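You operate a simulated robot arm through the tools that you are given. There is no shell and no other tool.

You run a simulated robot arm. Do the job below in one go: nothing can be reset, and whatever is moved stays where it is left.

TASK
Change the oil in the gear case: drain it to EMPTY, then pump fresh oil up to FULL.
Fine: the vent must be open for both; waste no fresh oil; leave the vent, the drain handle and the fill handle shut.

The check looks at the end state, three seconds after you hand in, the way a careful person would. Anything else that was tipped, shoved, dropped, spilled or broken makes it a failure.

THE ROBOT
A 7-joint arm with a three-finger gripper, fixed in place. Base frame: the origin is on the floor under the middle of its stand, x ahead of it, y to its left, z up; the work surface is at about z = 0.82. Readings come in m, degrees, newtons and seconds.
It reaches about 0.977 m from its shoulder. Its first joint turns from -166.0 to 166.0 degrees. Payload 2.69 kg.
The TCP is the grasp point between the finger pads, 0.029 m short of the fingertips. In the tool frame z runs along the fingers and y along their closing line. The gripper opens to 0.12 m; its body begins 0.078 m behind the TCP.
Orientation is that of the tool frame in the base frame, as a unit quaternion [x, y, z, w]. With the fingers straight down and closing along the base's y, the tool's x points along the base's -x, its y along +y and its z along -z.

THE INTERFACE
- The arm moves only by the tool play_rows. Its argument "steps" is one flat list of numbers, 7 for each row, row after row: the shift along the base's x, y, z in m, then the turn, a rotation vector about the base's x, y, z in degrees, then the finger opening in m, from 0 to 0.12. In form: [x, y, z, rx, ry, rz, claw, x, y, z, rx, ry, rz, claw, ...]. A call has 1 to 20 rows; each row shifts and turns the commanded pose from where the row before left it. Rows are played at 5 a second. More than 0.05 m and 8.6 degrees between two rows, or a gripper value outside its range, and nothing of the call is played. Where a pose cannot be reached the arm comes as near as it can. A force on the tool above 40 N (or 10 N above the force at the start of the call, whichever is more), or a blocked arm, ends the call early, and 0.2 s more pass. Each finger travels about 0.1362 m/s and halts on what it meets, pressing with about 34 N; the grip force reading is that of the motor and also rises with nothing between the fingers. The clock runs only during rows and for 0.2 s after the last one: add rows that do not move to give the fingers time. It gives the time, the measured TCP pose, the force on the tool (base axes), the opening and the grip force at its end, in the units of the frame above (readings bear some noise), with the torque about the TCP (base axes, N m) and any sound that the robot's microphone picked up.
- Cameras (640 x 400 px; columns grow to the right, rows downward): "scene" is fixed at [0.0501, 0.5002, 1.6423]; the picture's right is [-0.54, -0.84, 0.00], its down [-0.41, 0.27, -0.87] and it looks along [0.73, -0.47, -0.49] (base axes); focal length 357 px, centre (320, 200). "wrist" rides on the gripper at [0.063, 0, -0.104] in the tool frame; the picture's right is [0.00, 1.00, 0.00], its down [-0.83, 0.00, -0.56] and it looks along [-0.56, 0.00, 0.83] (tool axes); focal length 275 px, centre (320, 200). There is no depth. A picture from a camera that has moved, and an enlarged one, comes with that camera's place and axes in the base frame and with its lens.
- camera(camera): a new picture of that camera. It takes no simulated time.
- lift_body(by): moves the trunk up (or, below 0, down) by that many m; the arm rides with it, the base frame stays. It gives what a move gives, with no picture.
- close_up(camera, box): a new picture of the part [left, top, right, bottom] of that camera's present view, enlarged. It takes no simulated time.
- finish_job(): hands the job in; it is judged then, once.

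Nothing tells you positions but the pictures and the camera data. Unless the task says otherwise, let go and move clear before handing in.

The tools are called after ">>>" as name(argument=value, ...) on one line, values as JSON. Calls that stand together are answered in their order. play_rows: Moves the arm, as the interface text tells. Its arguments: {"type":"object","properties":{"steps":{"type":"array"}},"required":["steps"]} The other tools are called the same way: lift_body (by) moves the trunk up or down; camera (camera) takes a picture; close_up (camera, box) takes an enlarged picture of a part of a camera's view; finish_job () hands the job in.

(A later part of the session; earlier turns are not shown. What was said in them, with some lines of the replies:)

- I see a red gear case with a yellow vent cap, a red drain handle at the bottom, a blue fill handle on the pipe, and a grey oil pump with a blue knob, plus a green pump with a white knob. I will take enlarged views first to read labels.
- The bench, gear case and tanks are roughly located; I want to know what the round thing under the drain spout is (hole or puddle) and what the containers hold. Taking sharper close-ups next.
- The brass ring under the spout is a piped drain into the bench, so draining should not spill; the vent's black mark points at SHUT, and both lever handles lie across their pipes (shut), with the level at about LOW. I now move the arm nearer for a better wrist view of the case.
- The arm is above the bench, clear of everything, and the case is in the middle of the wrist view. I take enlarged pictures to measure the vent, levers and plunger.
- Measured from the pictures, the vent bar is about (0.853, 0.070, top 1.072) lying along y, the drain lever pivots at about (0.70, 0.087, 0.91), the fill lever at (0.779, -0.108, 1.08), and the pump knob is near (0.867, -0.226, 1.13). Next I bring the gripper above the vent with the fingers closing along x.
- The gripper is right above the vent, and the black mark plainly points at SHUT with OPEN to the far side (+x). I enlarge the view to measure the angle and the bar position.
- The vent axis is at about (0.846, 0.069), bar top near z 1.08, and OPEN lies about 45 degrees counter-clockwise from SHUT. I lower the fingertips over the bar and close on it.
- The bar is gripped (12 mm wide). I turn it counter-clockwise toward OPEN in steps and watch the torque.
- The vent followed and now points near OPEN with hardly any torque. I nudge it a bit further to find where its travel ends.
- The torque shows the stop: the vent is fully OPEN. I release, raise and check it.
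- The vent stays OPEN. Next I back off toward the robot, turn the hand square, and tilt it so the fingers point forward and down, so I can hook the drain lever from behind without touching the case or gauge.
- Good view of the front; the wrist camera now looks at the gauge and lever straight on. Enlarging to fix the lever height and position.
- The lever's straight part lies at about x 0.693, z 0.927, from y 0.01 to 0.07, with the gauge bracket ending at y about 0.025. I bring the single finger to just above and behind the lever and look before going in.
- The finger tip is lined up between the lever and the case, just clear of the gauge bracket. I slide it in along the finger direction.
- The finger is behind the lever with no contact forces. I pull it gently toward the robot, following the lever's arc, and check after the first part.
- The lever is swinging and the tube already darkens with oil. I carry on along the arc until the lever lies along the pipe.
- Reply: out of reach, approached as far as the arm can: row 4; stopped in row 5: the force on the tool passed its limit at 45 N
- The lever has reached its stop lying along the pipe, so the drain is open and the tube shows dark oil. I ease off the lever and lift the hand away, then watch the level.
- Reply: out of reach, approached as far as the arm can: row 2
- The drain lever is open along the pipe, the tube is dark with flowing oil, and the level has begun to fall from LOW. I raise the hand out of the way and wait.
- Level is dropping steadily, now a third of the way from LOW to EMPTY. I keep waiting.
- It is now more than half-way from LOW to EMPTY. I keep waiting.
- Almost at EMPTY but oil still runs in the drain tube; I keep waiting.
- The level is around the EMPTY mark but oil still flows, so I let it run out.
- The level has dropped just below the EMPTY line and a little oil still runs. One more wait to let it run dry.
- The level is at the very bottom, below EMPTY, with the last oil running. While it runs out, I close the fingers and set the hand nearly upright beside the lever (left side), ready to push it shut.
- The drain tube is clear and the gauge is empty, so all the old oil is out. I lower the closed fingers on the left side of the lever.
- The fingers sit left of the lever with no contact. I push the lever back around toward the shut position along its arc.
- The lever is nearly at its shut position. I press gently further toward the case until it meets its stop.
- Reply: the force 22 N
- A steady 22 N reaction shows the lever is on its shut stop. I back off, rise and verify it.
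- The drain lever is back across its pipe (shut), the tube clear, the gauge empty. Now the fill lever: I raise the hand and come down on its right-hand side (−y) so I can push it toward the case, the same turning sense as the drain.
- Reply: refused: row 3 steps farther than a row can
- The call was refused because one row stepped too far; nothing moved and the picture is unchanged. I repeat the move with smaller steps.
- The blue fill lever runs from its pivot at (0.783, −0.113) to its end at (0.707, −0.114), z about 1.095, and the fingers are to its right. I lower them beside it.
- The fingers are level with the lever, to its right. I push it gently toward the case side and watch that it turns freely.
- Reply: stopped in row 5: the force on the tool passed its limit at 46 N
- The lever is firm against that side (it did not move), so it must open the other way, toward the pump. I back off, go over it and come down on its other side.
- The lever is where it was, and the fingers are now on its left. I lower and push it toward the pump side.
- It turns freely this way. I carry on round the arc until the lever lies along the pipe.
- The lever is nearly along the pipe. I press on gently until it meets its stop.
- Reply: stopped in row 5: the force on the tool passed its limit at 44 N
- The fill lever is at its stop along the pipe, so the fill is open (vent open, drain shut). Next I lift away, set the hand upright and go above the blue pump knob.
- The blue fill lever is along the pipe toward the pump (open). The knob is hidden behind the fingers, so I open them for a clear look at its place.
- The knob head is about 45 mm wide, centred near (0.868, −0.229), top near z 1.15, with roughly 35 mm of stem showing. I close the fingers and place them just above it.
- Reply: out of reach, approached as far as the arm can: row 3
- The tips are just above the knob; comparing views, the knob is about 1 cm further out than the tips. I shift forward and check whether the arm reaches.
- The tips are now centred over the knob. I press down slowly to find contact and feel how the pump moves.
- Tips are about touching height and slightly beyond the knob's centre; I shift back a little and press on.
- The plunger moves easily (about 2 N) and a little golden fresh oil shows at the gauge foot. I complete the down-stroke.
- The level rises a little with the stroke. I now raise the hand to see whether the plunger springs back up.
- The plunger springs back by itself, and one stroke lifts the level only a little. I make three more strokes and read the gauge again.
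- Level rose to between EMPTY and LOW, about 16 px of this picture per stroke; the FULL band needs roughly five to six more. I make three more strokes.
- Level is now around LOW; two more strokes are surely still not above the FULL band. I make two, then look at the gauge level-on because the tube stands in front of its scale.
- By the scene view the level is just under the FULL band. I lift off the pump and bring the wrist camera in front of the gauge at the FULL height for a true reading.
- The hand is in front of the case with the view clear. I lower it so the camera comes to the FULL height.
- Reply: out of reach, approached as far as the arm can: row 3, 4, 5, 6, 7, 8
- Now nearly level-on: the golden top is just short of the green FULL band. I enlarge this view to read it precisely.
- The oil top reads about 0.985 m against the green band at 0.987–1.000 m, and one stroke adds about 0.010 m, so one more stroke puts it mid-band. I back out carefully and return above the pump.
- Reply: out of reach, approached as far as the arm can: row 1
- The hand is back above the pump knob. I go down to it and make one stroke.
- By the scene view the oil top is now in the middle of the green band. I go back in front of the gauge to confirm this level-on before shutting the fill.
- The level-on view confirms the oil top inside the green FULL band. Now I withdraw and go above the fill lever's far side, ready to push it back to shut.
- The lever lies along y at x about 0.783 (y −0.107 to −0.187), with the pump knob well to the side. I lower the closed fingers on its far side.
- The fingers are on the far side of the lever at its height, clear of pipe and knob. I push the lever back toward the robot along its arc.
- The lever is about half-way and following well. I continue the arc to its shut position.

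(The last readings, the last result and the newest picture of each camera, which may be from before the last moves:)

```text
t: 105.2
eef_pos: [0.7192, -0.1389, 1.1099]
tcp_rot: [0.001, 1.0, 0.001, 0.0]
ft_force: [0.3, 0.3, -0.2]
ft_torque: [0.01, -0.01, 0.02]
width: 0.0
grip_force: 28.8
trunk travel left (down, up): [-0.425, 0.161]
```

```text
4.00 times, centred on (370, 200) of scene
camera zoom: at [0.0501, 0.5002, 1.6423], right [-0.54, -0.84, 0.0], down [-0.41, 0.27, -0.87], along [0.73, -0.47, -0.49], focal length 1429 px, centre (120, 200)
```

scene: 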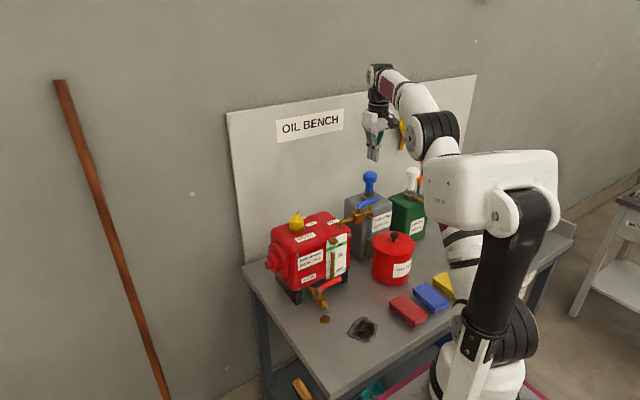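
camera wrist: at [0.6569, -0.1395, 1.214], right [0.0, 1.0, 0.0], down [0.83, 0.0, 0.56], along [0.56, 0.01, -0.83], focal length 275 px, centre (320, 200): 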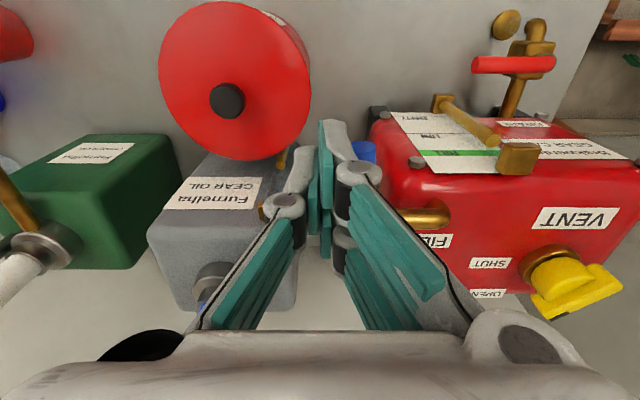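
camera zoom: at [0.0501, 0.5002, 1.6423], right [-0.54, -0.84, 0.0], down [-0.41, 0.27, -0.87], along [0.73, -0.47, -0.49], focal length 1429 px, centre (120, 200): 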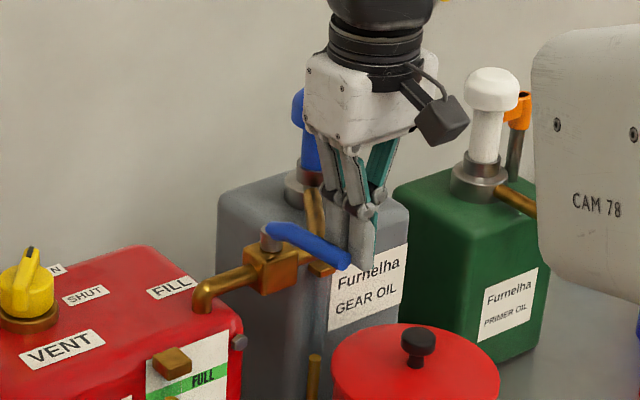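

Nearly shut; I press gently on until the stop, which I felt earlier at about y −0.13.

>>> play_rows(steps=[0, 0.003, 0, 0, 0, 0, 0, 0, 0.003, 0, 0, 0, 0, 0, 0, 0.003, 0, 0, 0, 0, 0, 0, 0.002, 0, 0, 0, 0, 0, 0, 0, 0, 0, 0, 0, 0])

>>> close_up(camera="scene", box=[320, 150, 420, 250])

```text
t: 106.5
eef_pos: [0.7186, -0.1311, 1.1094]
tcp_rot: [0.001, 1.0, 0.001, 0.002]
ft_force: [1.4, -13.3, 0.5]
ft_torque: [-0.25, 0.01, -0.14]
width: 0.0
grip_force: 28.5
trunk travel left (down, up): [-0.425, 0.161]
```

```text
4.00 times, centred on (370, 200) of scene
camera zoom: at [0.0501, 0.5002, 1.6423], right [-0.54, -0.84, 0.0], down [-0.41, 0.27, -0.87], along [0.73, -0.47, -0.49], focal length 1429 px, centre (120, 200)
```

zoom: 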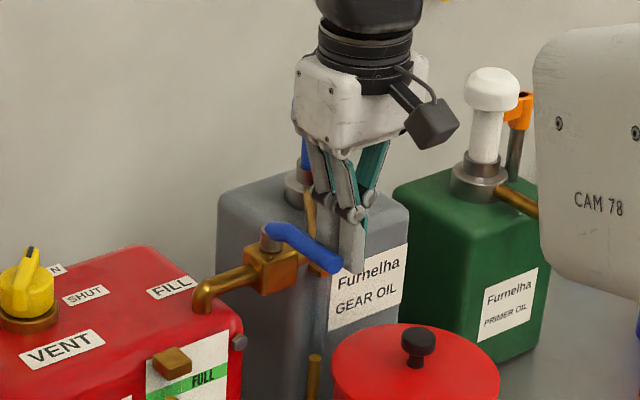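

The lever meets its shut stop (13 N). I back off, rise and move above the vent, turning the hand to the bar's open angle.

>>> play_rows(steps=[0, 0.0015, 0, 0, 0, 0, 0, 0, -0.012, 0, 0, 0, 0, 0, 0, -0.012, 0.005, 0, 0, 0, 0, 0, 0, 0.04, 0, 0, 0, 0, 0, 0, 0.045, 0, 0, 0, 0, 0.021, 0.037, 0.005, 0, 0, 0, 0, 0.021, 0.037, 0, 0, 0, -8, 0.02, 0.021, 0.037, 0, 0, 0, -8, 0.05, 0.021, 0.037, 0, 0, 0, -8, 0.06, 0.021, 0.037, 0, 0, 0, -8, 0.06, 0.022, 0.037, 0, 0, 0, -8, 0.06, 0, 0, 0, 0, 0, 0, 0.06])

>>> camera(camera="wrist")

>>> close_up(camera="scene", box=[320, 150, 420, 250])

>>> close_up(camera="scene", box=[270, 190, 370, 330])

```text
t: 109.0
eef_pos: [0.8476, 0.0701, 1.2042]
tcp_rot: [0.342, 0.94, 0.001, 0.001]
ft_force: [0.6, 0.7, -0.2]
ft_torque: [-0.02, 0.0, -0.02]
width: 0.0601
grip_force: 0.0
trunk travel left (down, up): [-0.425, 0.161]
```

```text
taken
camera wrist: at [0.7998, 0.1112, 1.3085], right [0.64, 0.77, 0.0], down [0.64, -0.53, 0.56], along [0.43, -0.36, -0.83], focal length 275 px, centre (320, 200)
```

wrist: 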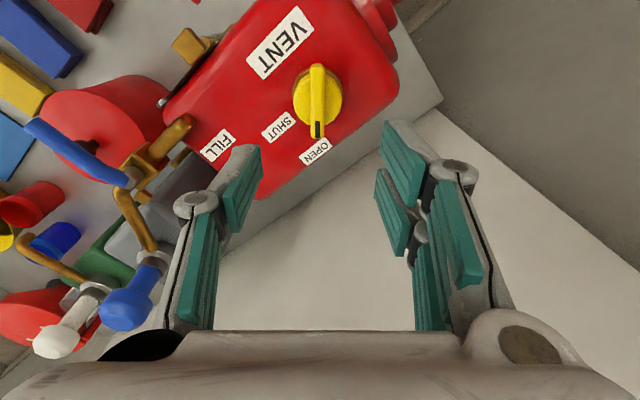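

```text
4.00 times, centred on (370, 200) of scene
camera zoom: at [0.0501, 0.5002, 1.6423], right [-0.54, -0.84, 0.0], down [-0.41, 0.27, -0.87], along [0.73, -0.47, -0.49], focal length 1429 px, centre (120, 200)
```

zoom: 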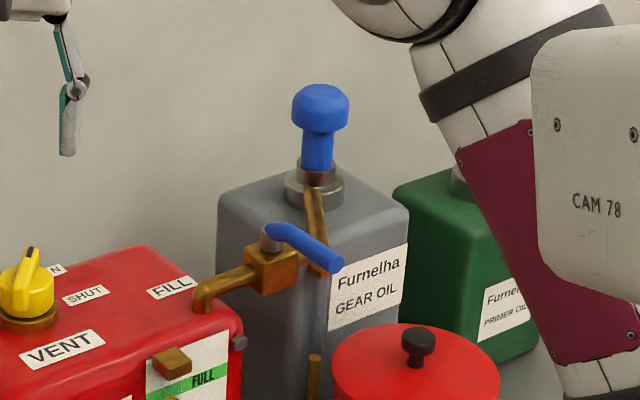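

```text
2.86 times, centred on (320, 260) of scene
camera zoom: at [0.0501, 0.5002, 1.6423], right [-0.54, -0.84, 0.0], down [-0.41, 0.27, -0.87], along [0.73, -0.47, -0.49], focal length 1021 px, centre (320, 29)
```

zoom: 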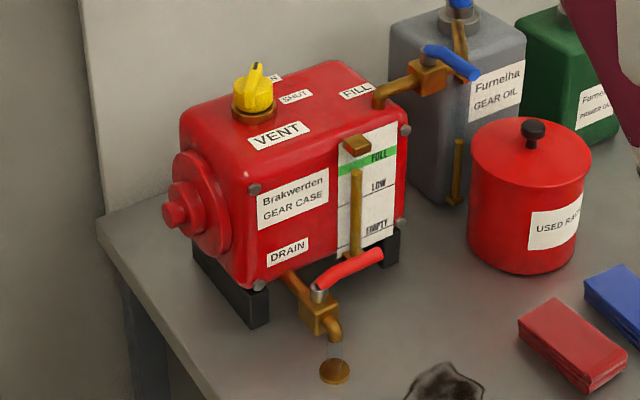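

Fill lever is back in its original shut place, and the level sits at FULL. The vent bar is aligned between the fingers; I go down and grip it.

>>> play_rows(steps=[-0.001, 0, -0.027, 0, 0, 0, 0.06, 0, 0, -0.027, 0, 0, 0, 0.06, 0, 0, -0.027, 0, 0, 0, 0.06, 0, 0, -0.024, 0, 0, 0, 0.05, 0, 0, 0, 0, 0, 0, 0.05, 0, 0, 0, 0, 0, 0, 0.03, 0, 0, 0, 0, 0, 0, 0.005, 0, 0, 0, 0, 0, 0, 0.005, 0, 0, 0, 0, 0, 0, 0.005])

>>> close_up(camera="wrist", box=[240, 80, 400, 240])

```text
t: 111.0
eef_pos: [0.8459, 0.0701, 1.0999]
tcp_rot: [0.342, 0.94, 0.0, 0.001]
ft_force: [-5.0, -2.5, -3.5]
ft_torque: [-0.28, -0.08, -0.02]
width: 0.0122
grip_force: 38.8
trunk travel left (down, up): [-0.425, 0.161]
```

```text
2.50 times, centred on (320, 160) of wrist
camera zoom: at [0.7978, 0.1107, 1.2044], right [0.64, 0.77, 0.0], down [0.64, -0.53, 0.56], along [0.43, -0.36, -0.83], focal length 688 px, centre (320, 300)
```

zoom: 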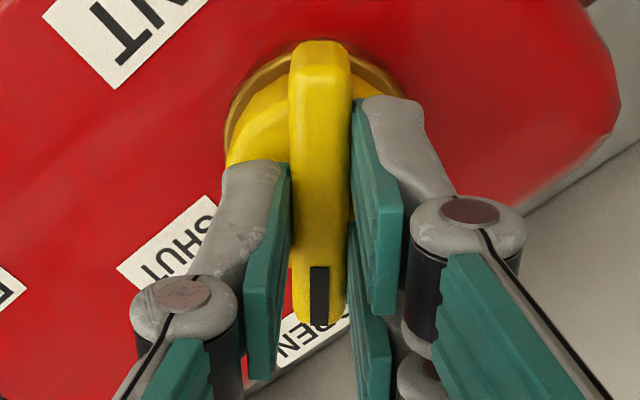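

The bar is gripped at the OPEN angle. I turn it clockwise back to SHUT.

>>> play_rows(steps=[0, 0, 0, 0, 0, -5, 0.005, 0, 0, 0, 0, 0, -5, 0.005, 0, 0, 0, 0, 0, -5, 0.005, 0, 0, 0, 0, 0, -5, 0.005, 0, 0, 0, 0, 0, -5, 0.005, 0, 0, 0, 0, 0, -5, 0.005, 0, 0, 0, 0, 0, -5, 0.005, 0, 0, 0, 0, 0, -5, 0.005, 0, 0, 0, 0, 0, -5, 0.005, 0, 0, 0, 0, 0, -5, 0.005, 0, 0, 0, 0, 0, 0, 0.005])

>>> camera(camera="wrist")

```text
t: 113.5
eef_pos: [0.845, 0.0693, 1.1007]
tcp_rot: [0.708, 0.706, 0.0, 0.002]
ft_force: [-7.8, -13.0, 1.3]
ft_torque: [-0.09, 0.17, 0.0]
width: 0.012
grip_force: 38.9
trunk travel left (down, up): [-0.425, 0.161]
```

```text
taken
camera wrist: at [0.8458, 0.1337, 1.2043], right [1.0, 0.0, 0.0], down [0.0, -0.83, 0.56], along [0.0, -0.56, -0.83], focal length 275 px, centre (320, 200)
```

wrist: 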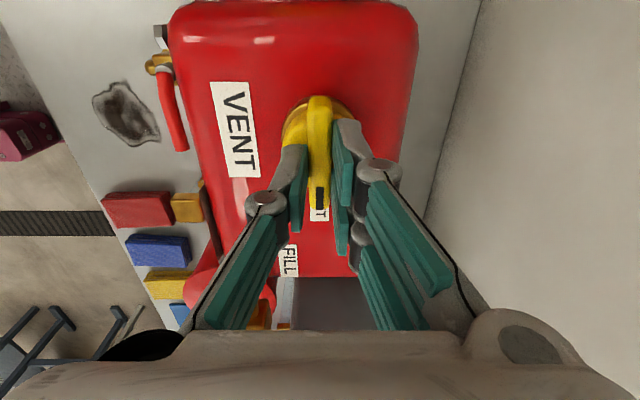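

The mark points at SHUT again. A small further nudge will show that it is on its stop.

>>> play_rows(steps=[0, 0, 0, 0, 0, -2, 0.005, 0, 0, 0, 0, 0, -2, 0.005, 0, 0, 0, 0, 0, 0, 0.005])

>>> close_up(camera="wrist", box=[240, 80, 400, 240])

```text
t: 114.2
eef_pos: [0.8451, 0.0696, 1.1009]
tcp_rot: [0.731, 0.682, 0.0, 0.002]
ft_force: [-6.0, -16.3, 1.9]
ft_torque: [-1.07, 0.15, 1.35]
width: 0.0133
grip_force: 39.4
trunk travel left (down, up): [-0.425, 0.161]
```

```text
2.50 times, centred on (320, 160) of wrist
camera zoom: at [0.8503, 0.1339, 1.2044], right [1.0, -0.06, 0.0], down [-0.06, -0.83, 0.56], along [-0.03, -0.56, -0.83], focal length 688 px, centre (320, 300)
```

zoom: 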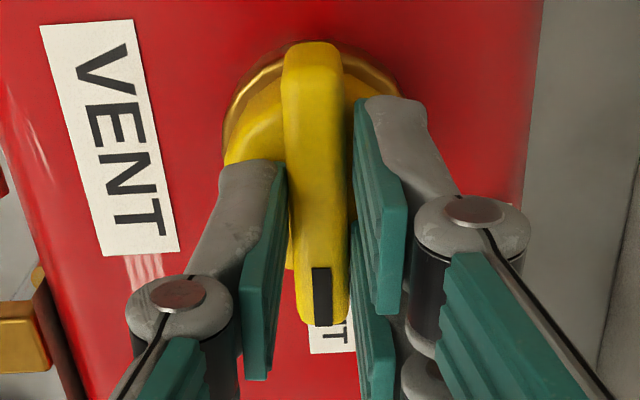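

The torque (1.35 N m) shows the vent is hard on its SHUT stop. I release it straight away and lift clear.

>>> play_rows(steps=[0, 0, 0, 0, 0, 0, 0.03, 0, 0, 0, 0, 0, 0, 0.06, 0, 0, 0, 0, 0, 0, 0.06, 0, 0, 0.025, 0, 0, 0, 0.06, 0, 0, 0.035, 0, 0, 0, 0.06, 0, 0, 0.04, 0, 0, 0, 0.06, -0.02, 0, 0.03, 0, 0, 4, 0.06, 0, 0, 0, 0, 0, 0, 0.06])

>>> camera(camera="wrist")

>>> close_up(camera="wrist", box=[200, 0, 400, 200])

>>> close_up(camera="scene", box=[260, 190, 380, 330])

```text
t: 116.0
eef_pos: [0.8252, 0.0709, 1.2297]
tcp_rot: [0.706, 0.708, -0.001, 0.003]
ft_force: [0.2, -1.0, -0.3]
ft_torque: [-0.01, 0.02, 0.01]
width: 0.0603
grip_force: 0.1
trunk travel left (down, up): [-0.425, 0.161]
```

```text
taken
camera wrist: at [0.8255, 0.1348, 1.334], right [1.0, 0.01, 0.0], down [0.0, -0.83, 0.56], along [0.01, -0.56, -0.83], focal length 275 px, centre (320, 200)
```

wrist: 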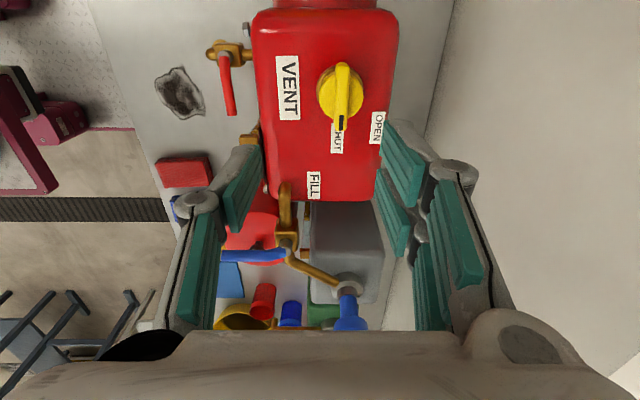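

```text
2.00 times, centred on (300, 100) of wrist
camera zoom: at [0.8255, 0.1348, 1.334], right [1.0, 0.01, 0.0], down [0.0, -0.83, 0.56], along [0.01, -0.56, -0.83], focal length 551 px, centre (360, 400)
```

zoom: 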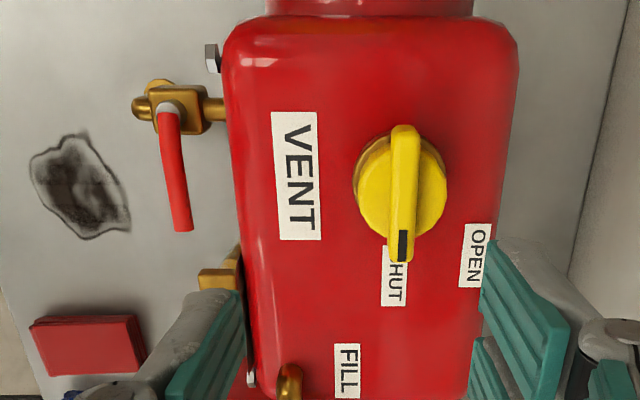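

```text
2.86 times, centred on (320, 260) of scene
camera zoom: at [0.0501, 0.5002, 1.6423], right [-0.54, -0.84, 0.0], down [-0.41, 0.27, -0.87], along [0.73, -0.47, -0.49], focal length 1021 px, centre (320, 29)
```

zoom: 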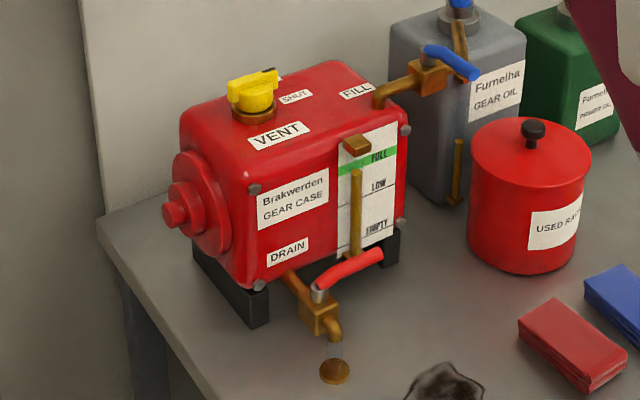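

Vent reads SHUT, the drain lever and fill lever are across their pipes, and the gauge shows fresh oil at FULL. I move the hand clear and check everything once more.

>>> play_rows(steps=[-0.02, 0, 0.04, 0, 0, 8, 0.06, -0.03, 0, 0.035, 0, 0, 8, 0.06, -0.03, -0.01, 0.03, 0, 0, 8, 0.06, -0.035, -0.015, 0.02, 0, 0, 8, 0.06, -0.035, -0.015, 0.01, 0, 0, 8, 0.06, -0.035, -0.015, 0.01, 0, 0, 8, 0.06, -0.035, -0.015, 0.01, 0, 0, 8, 0.06, -0.035, -0.015, 0.01, 0, 0, 8, 0.06, -0.03, -0.01, 0, 0, 0, 8, 0.06, -0.03, -0.01, 0, 0, 0, 8, 0.06, 0, 0, 0, 0, 0, 8, 0.06, 0, 0, 0, 0, 0, 0, 0.06])

>>> camera(camera="wrist")

>>> camera(camera="scene")

>>> close_up(camera="scene", box=[310, 225, 360, 295])

>>> close_up(camera="scene", box=[330, 165, 410, 265])

```text
t: 118.7
eef_pos: [0.5118, -0.0342, 1.394]
tcp_rot: [0.017, 1.0, 0.002, 0.001]
ft_force: [-0.1, 0.1, 0.3]
ft_torque: [0.04, 0.02, 0.0]
width: 0.0599
grip_force: 0.1
trunk travel left (down, up): [-0.425, 0.161]
```

```text
taken
camera wrist: at [0.4492, -0.0319, 1.4984], right [0.03, 1.0, 0.0], down [0.83, -0.03, 0.56], along [0.56, -0.01, -0.83], focal length 275 px, centre (320, 200)
```

wrist: 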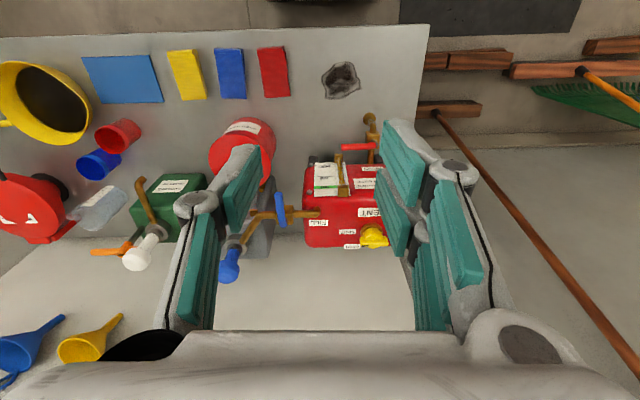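

```text
taken
```

scene: 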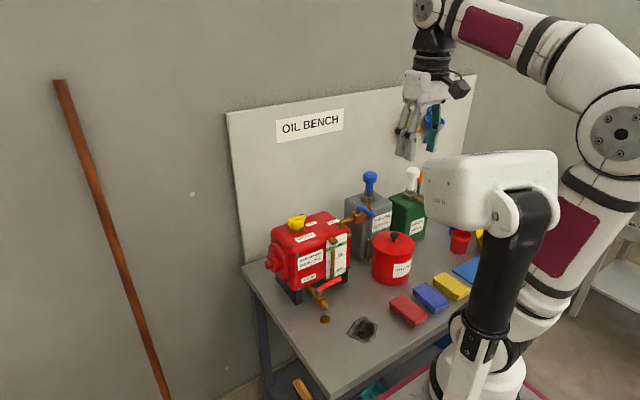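

```text
5.71 times, centred on (335, 260) of scene
camera zoom: at [0.0501, 0.5002, 1.6423], right [-0.54, -0.84, 0.0], down [-0.41, 0.27, -0.87], along [0.73, -0.47, -0.49], focal length 2042 px, centre (234, -143)
```

zoom: 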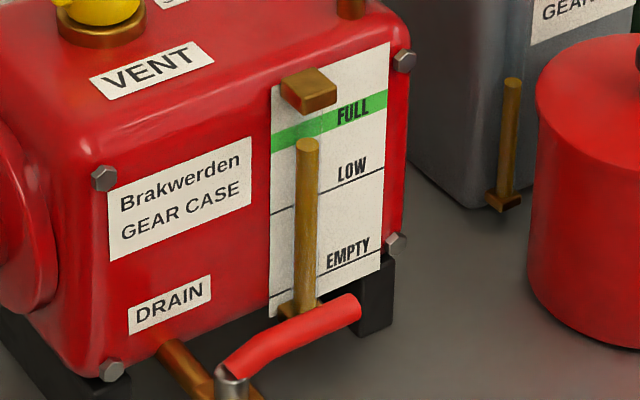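

```text
4.00 times, centred on (370, 215) of scene
camera zoom: at [0.0501, 0.5002, 1.6423], right [-0.54, -0.84, 0.0], down [-0.41, 0.27, -0.87], along [0.73, -0.47, -0.49], focal length 1429 px, centre (120, 140)
```

zoom: 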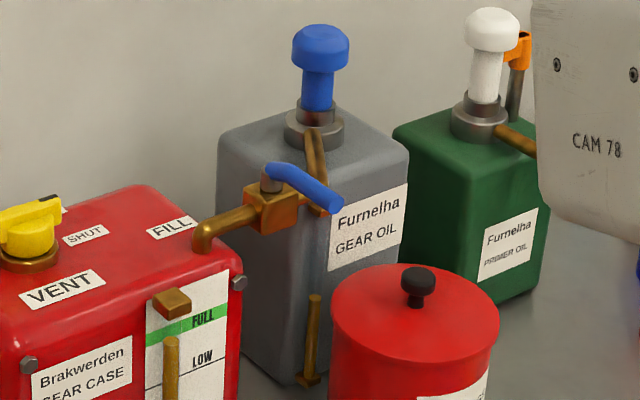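

All is in place: vent SHUT, drain and fill levers shut at their stops, fresh oil within the FULL band, nothing else disturbed, and the hand is clear. I hand the job in.

>>> finish_job()

```text
The job is handed in.
```

The oil change is done and handed in. I don't have the check's result.

- **Draining:** With the vent open, I opened the drain and let it run until the gauge fell below EMPTY and the drain tube ran clear. I then pushed the drain handle back to its shut stop.
- **Filling:** With the vent and the fill handle open, I gave ten strokes of the gear-oil pump. The final reading, with the camera nearly level with the gauge, put the oil just above the middle of the green FULL band. I saw no spilled or overflowing oil.
- **End state:** The vent, the drain handle and the fill handle are all shut, each pushed to its stop. The hand is empty and clear of the bench, and nothing else looks moved.

While finding which way the fill handle turns, I pushed it the wrong way once. It was already at its shut stop and did not move; the force limit ended that push at 46 N. It later opened and shut normally the other way.
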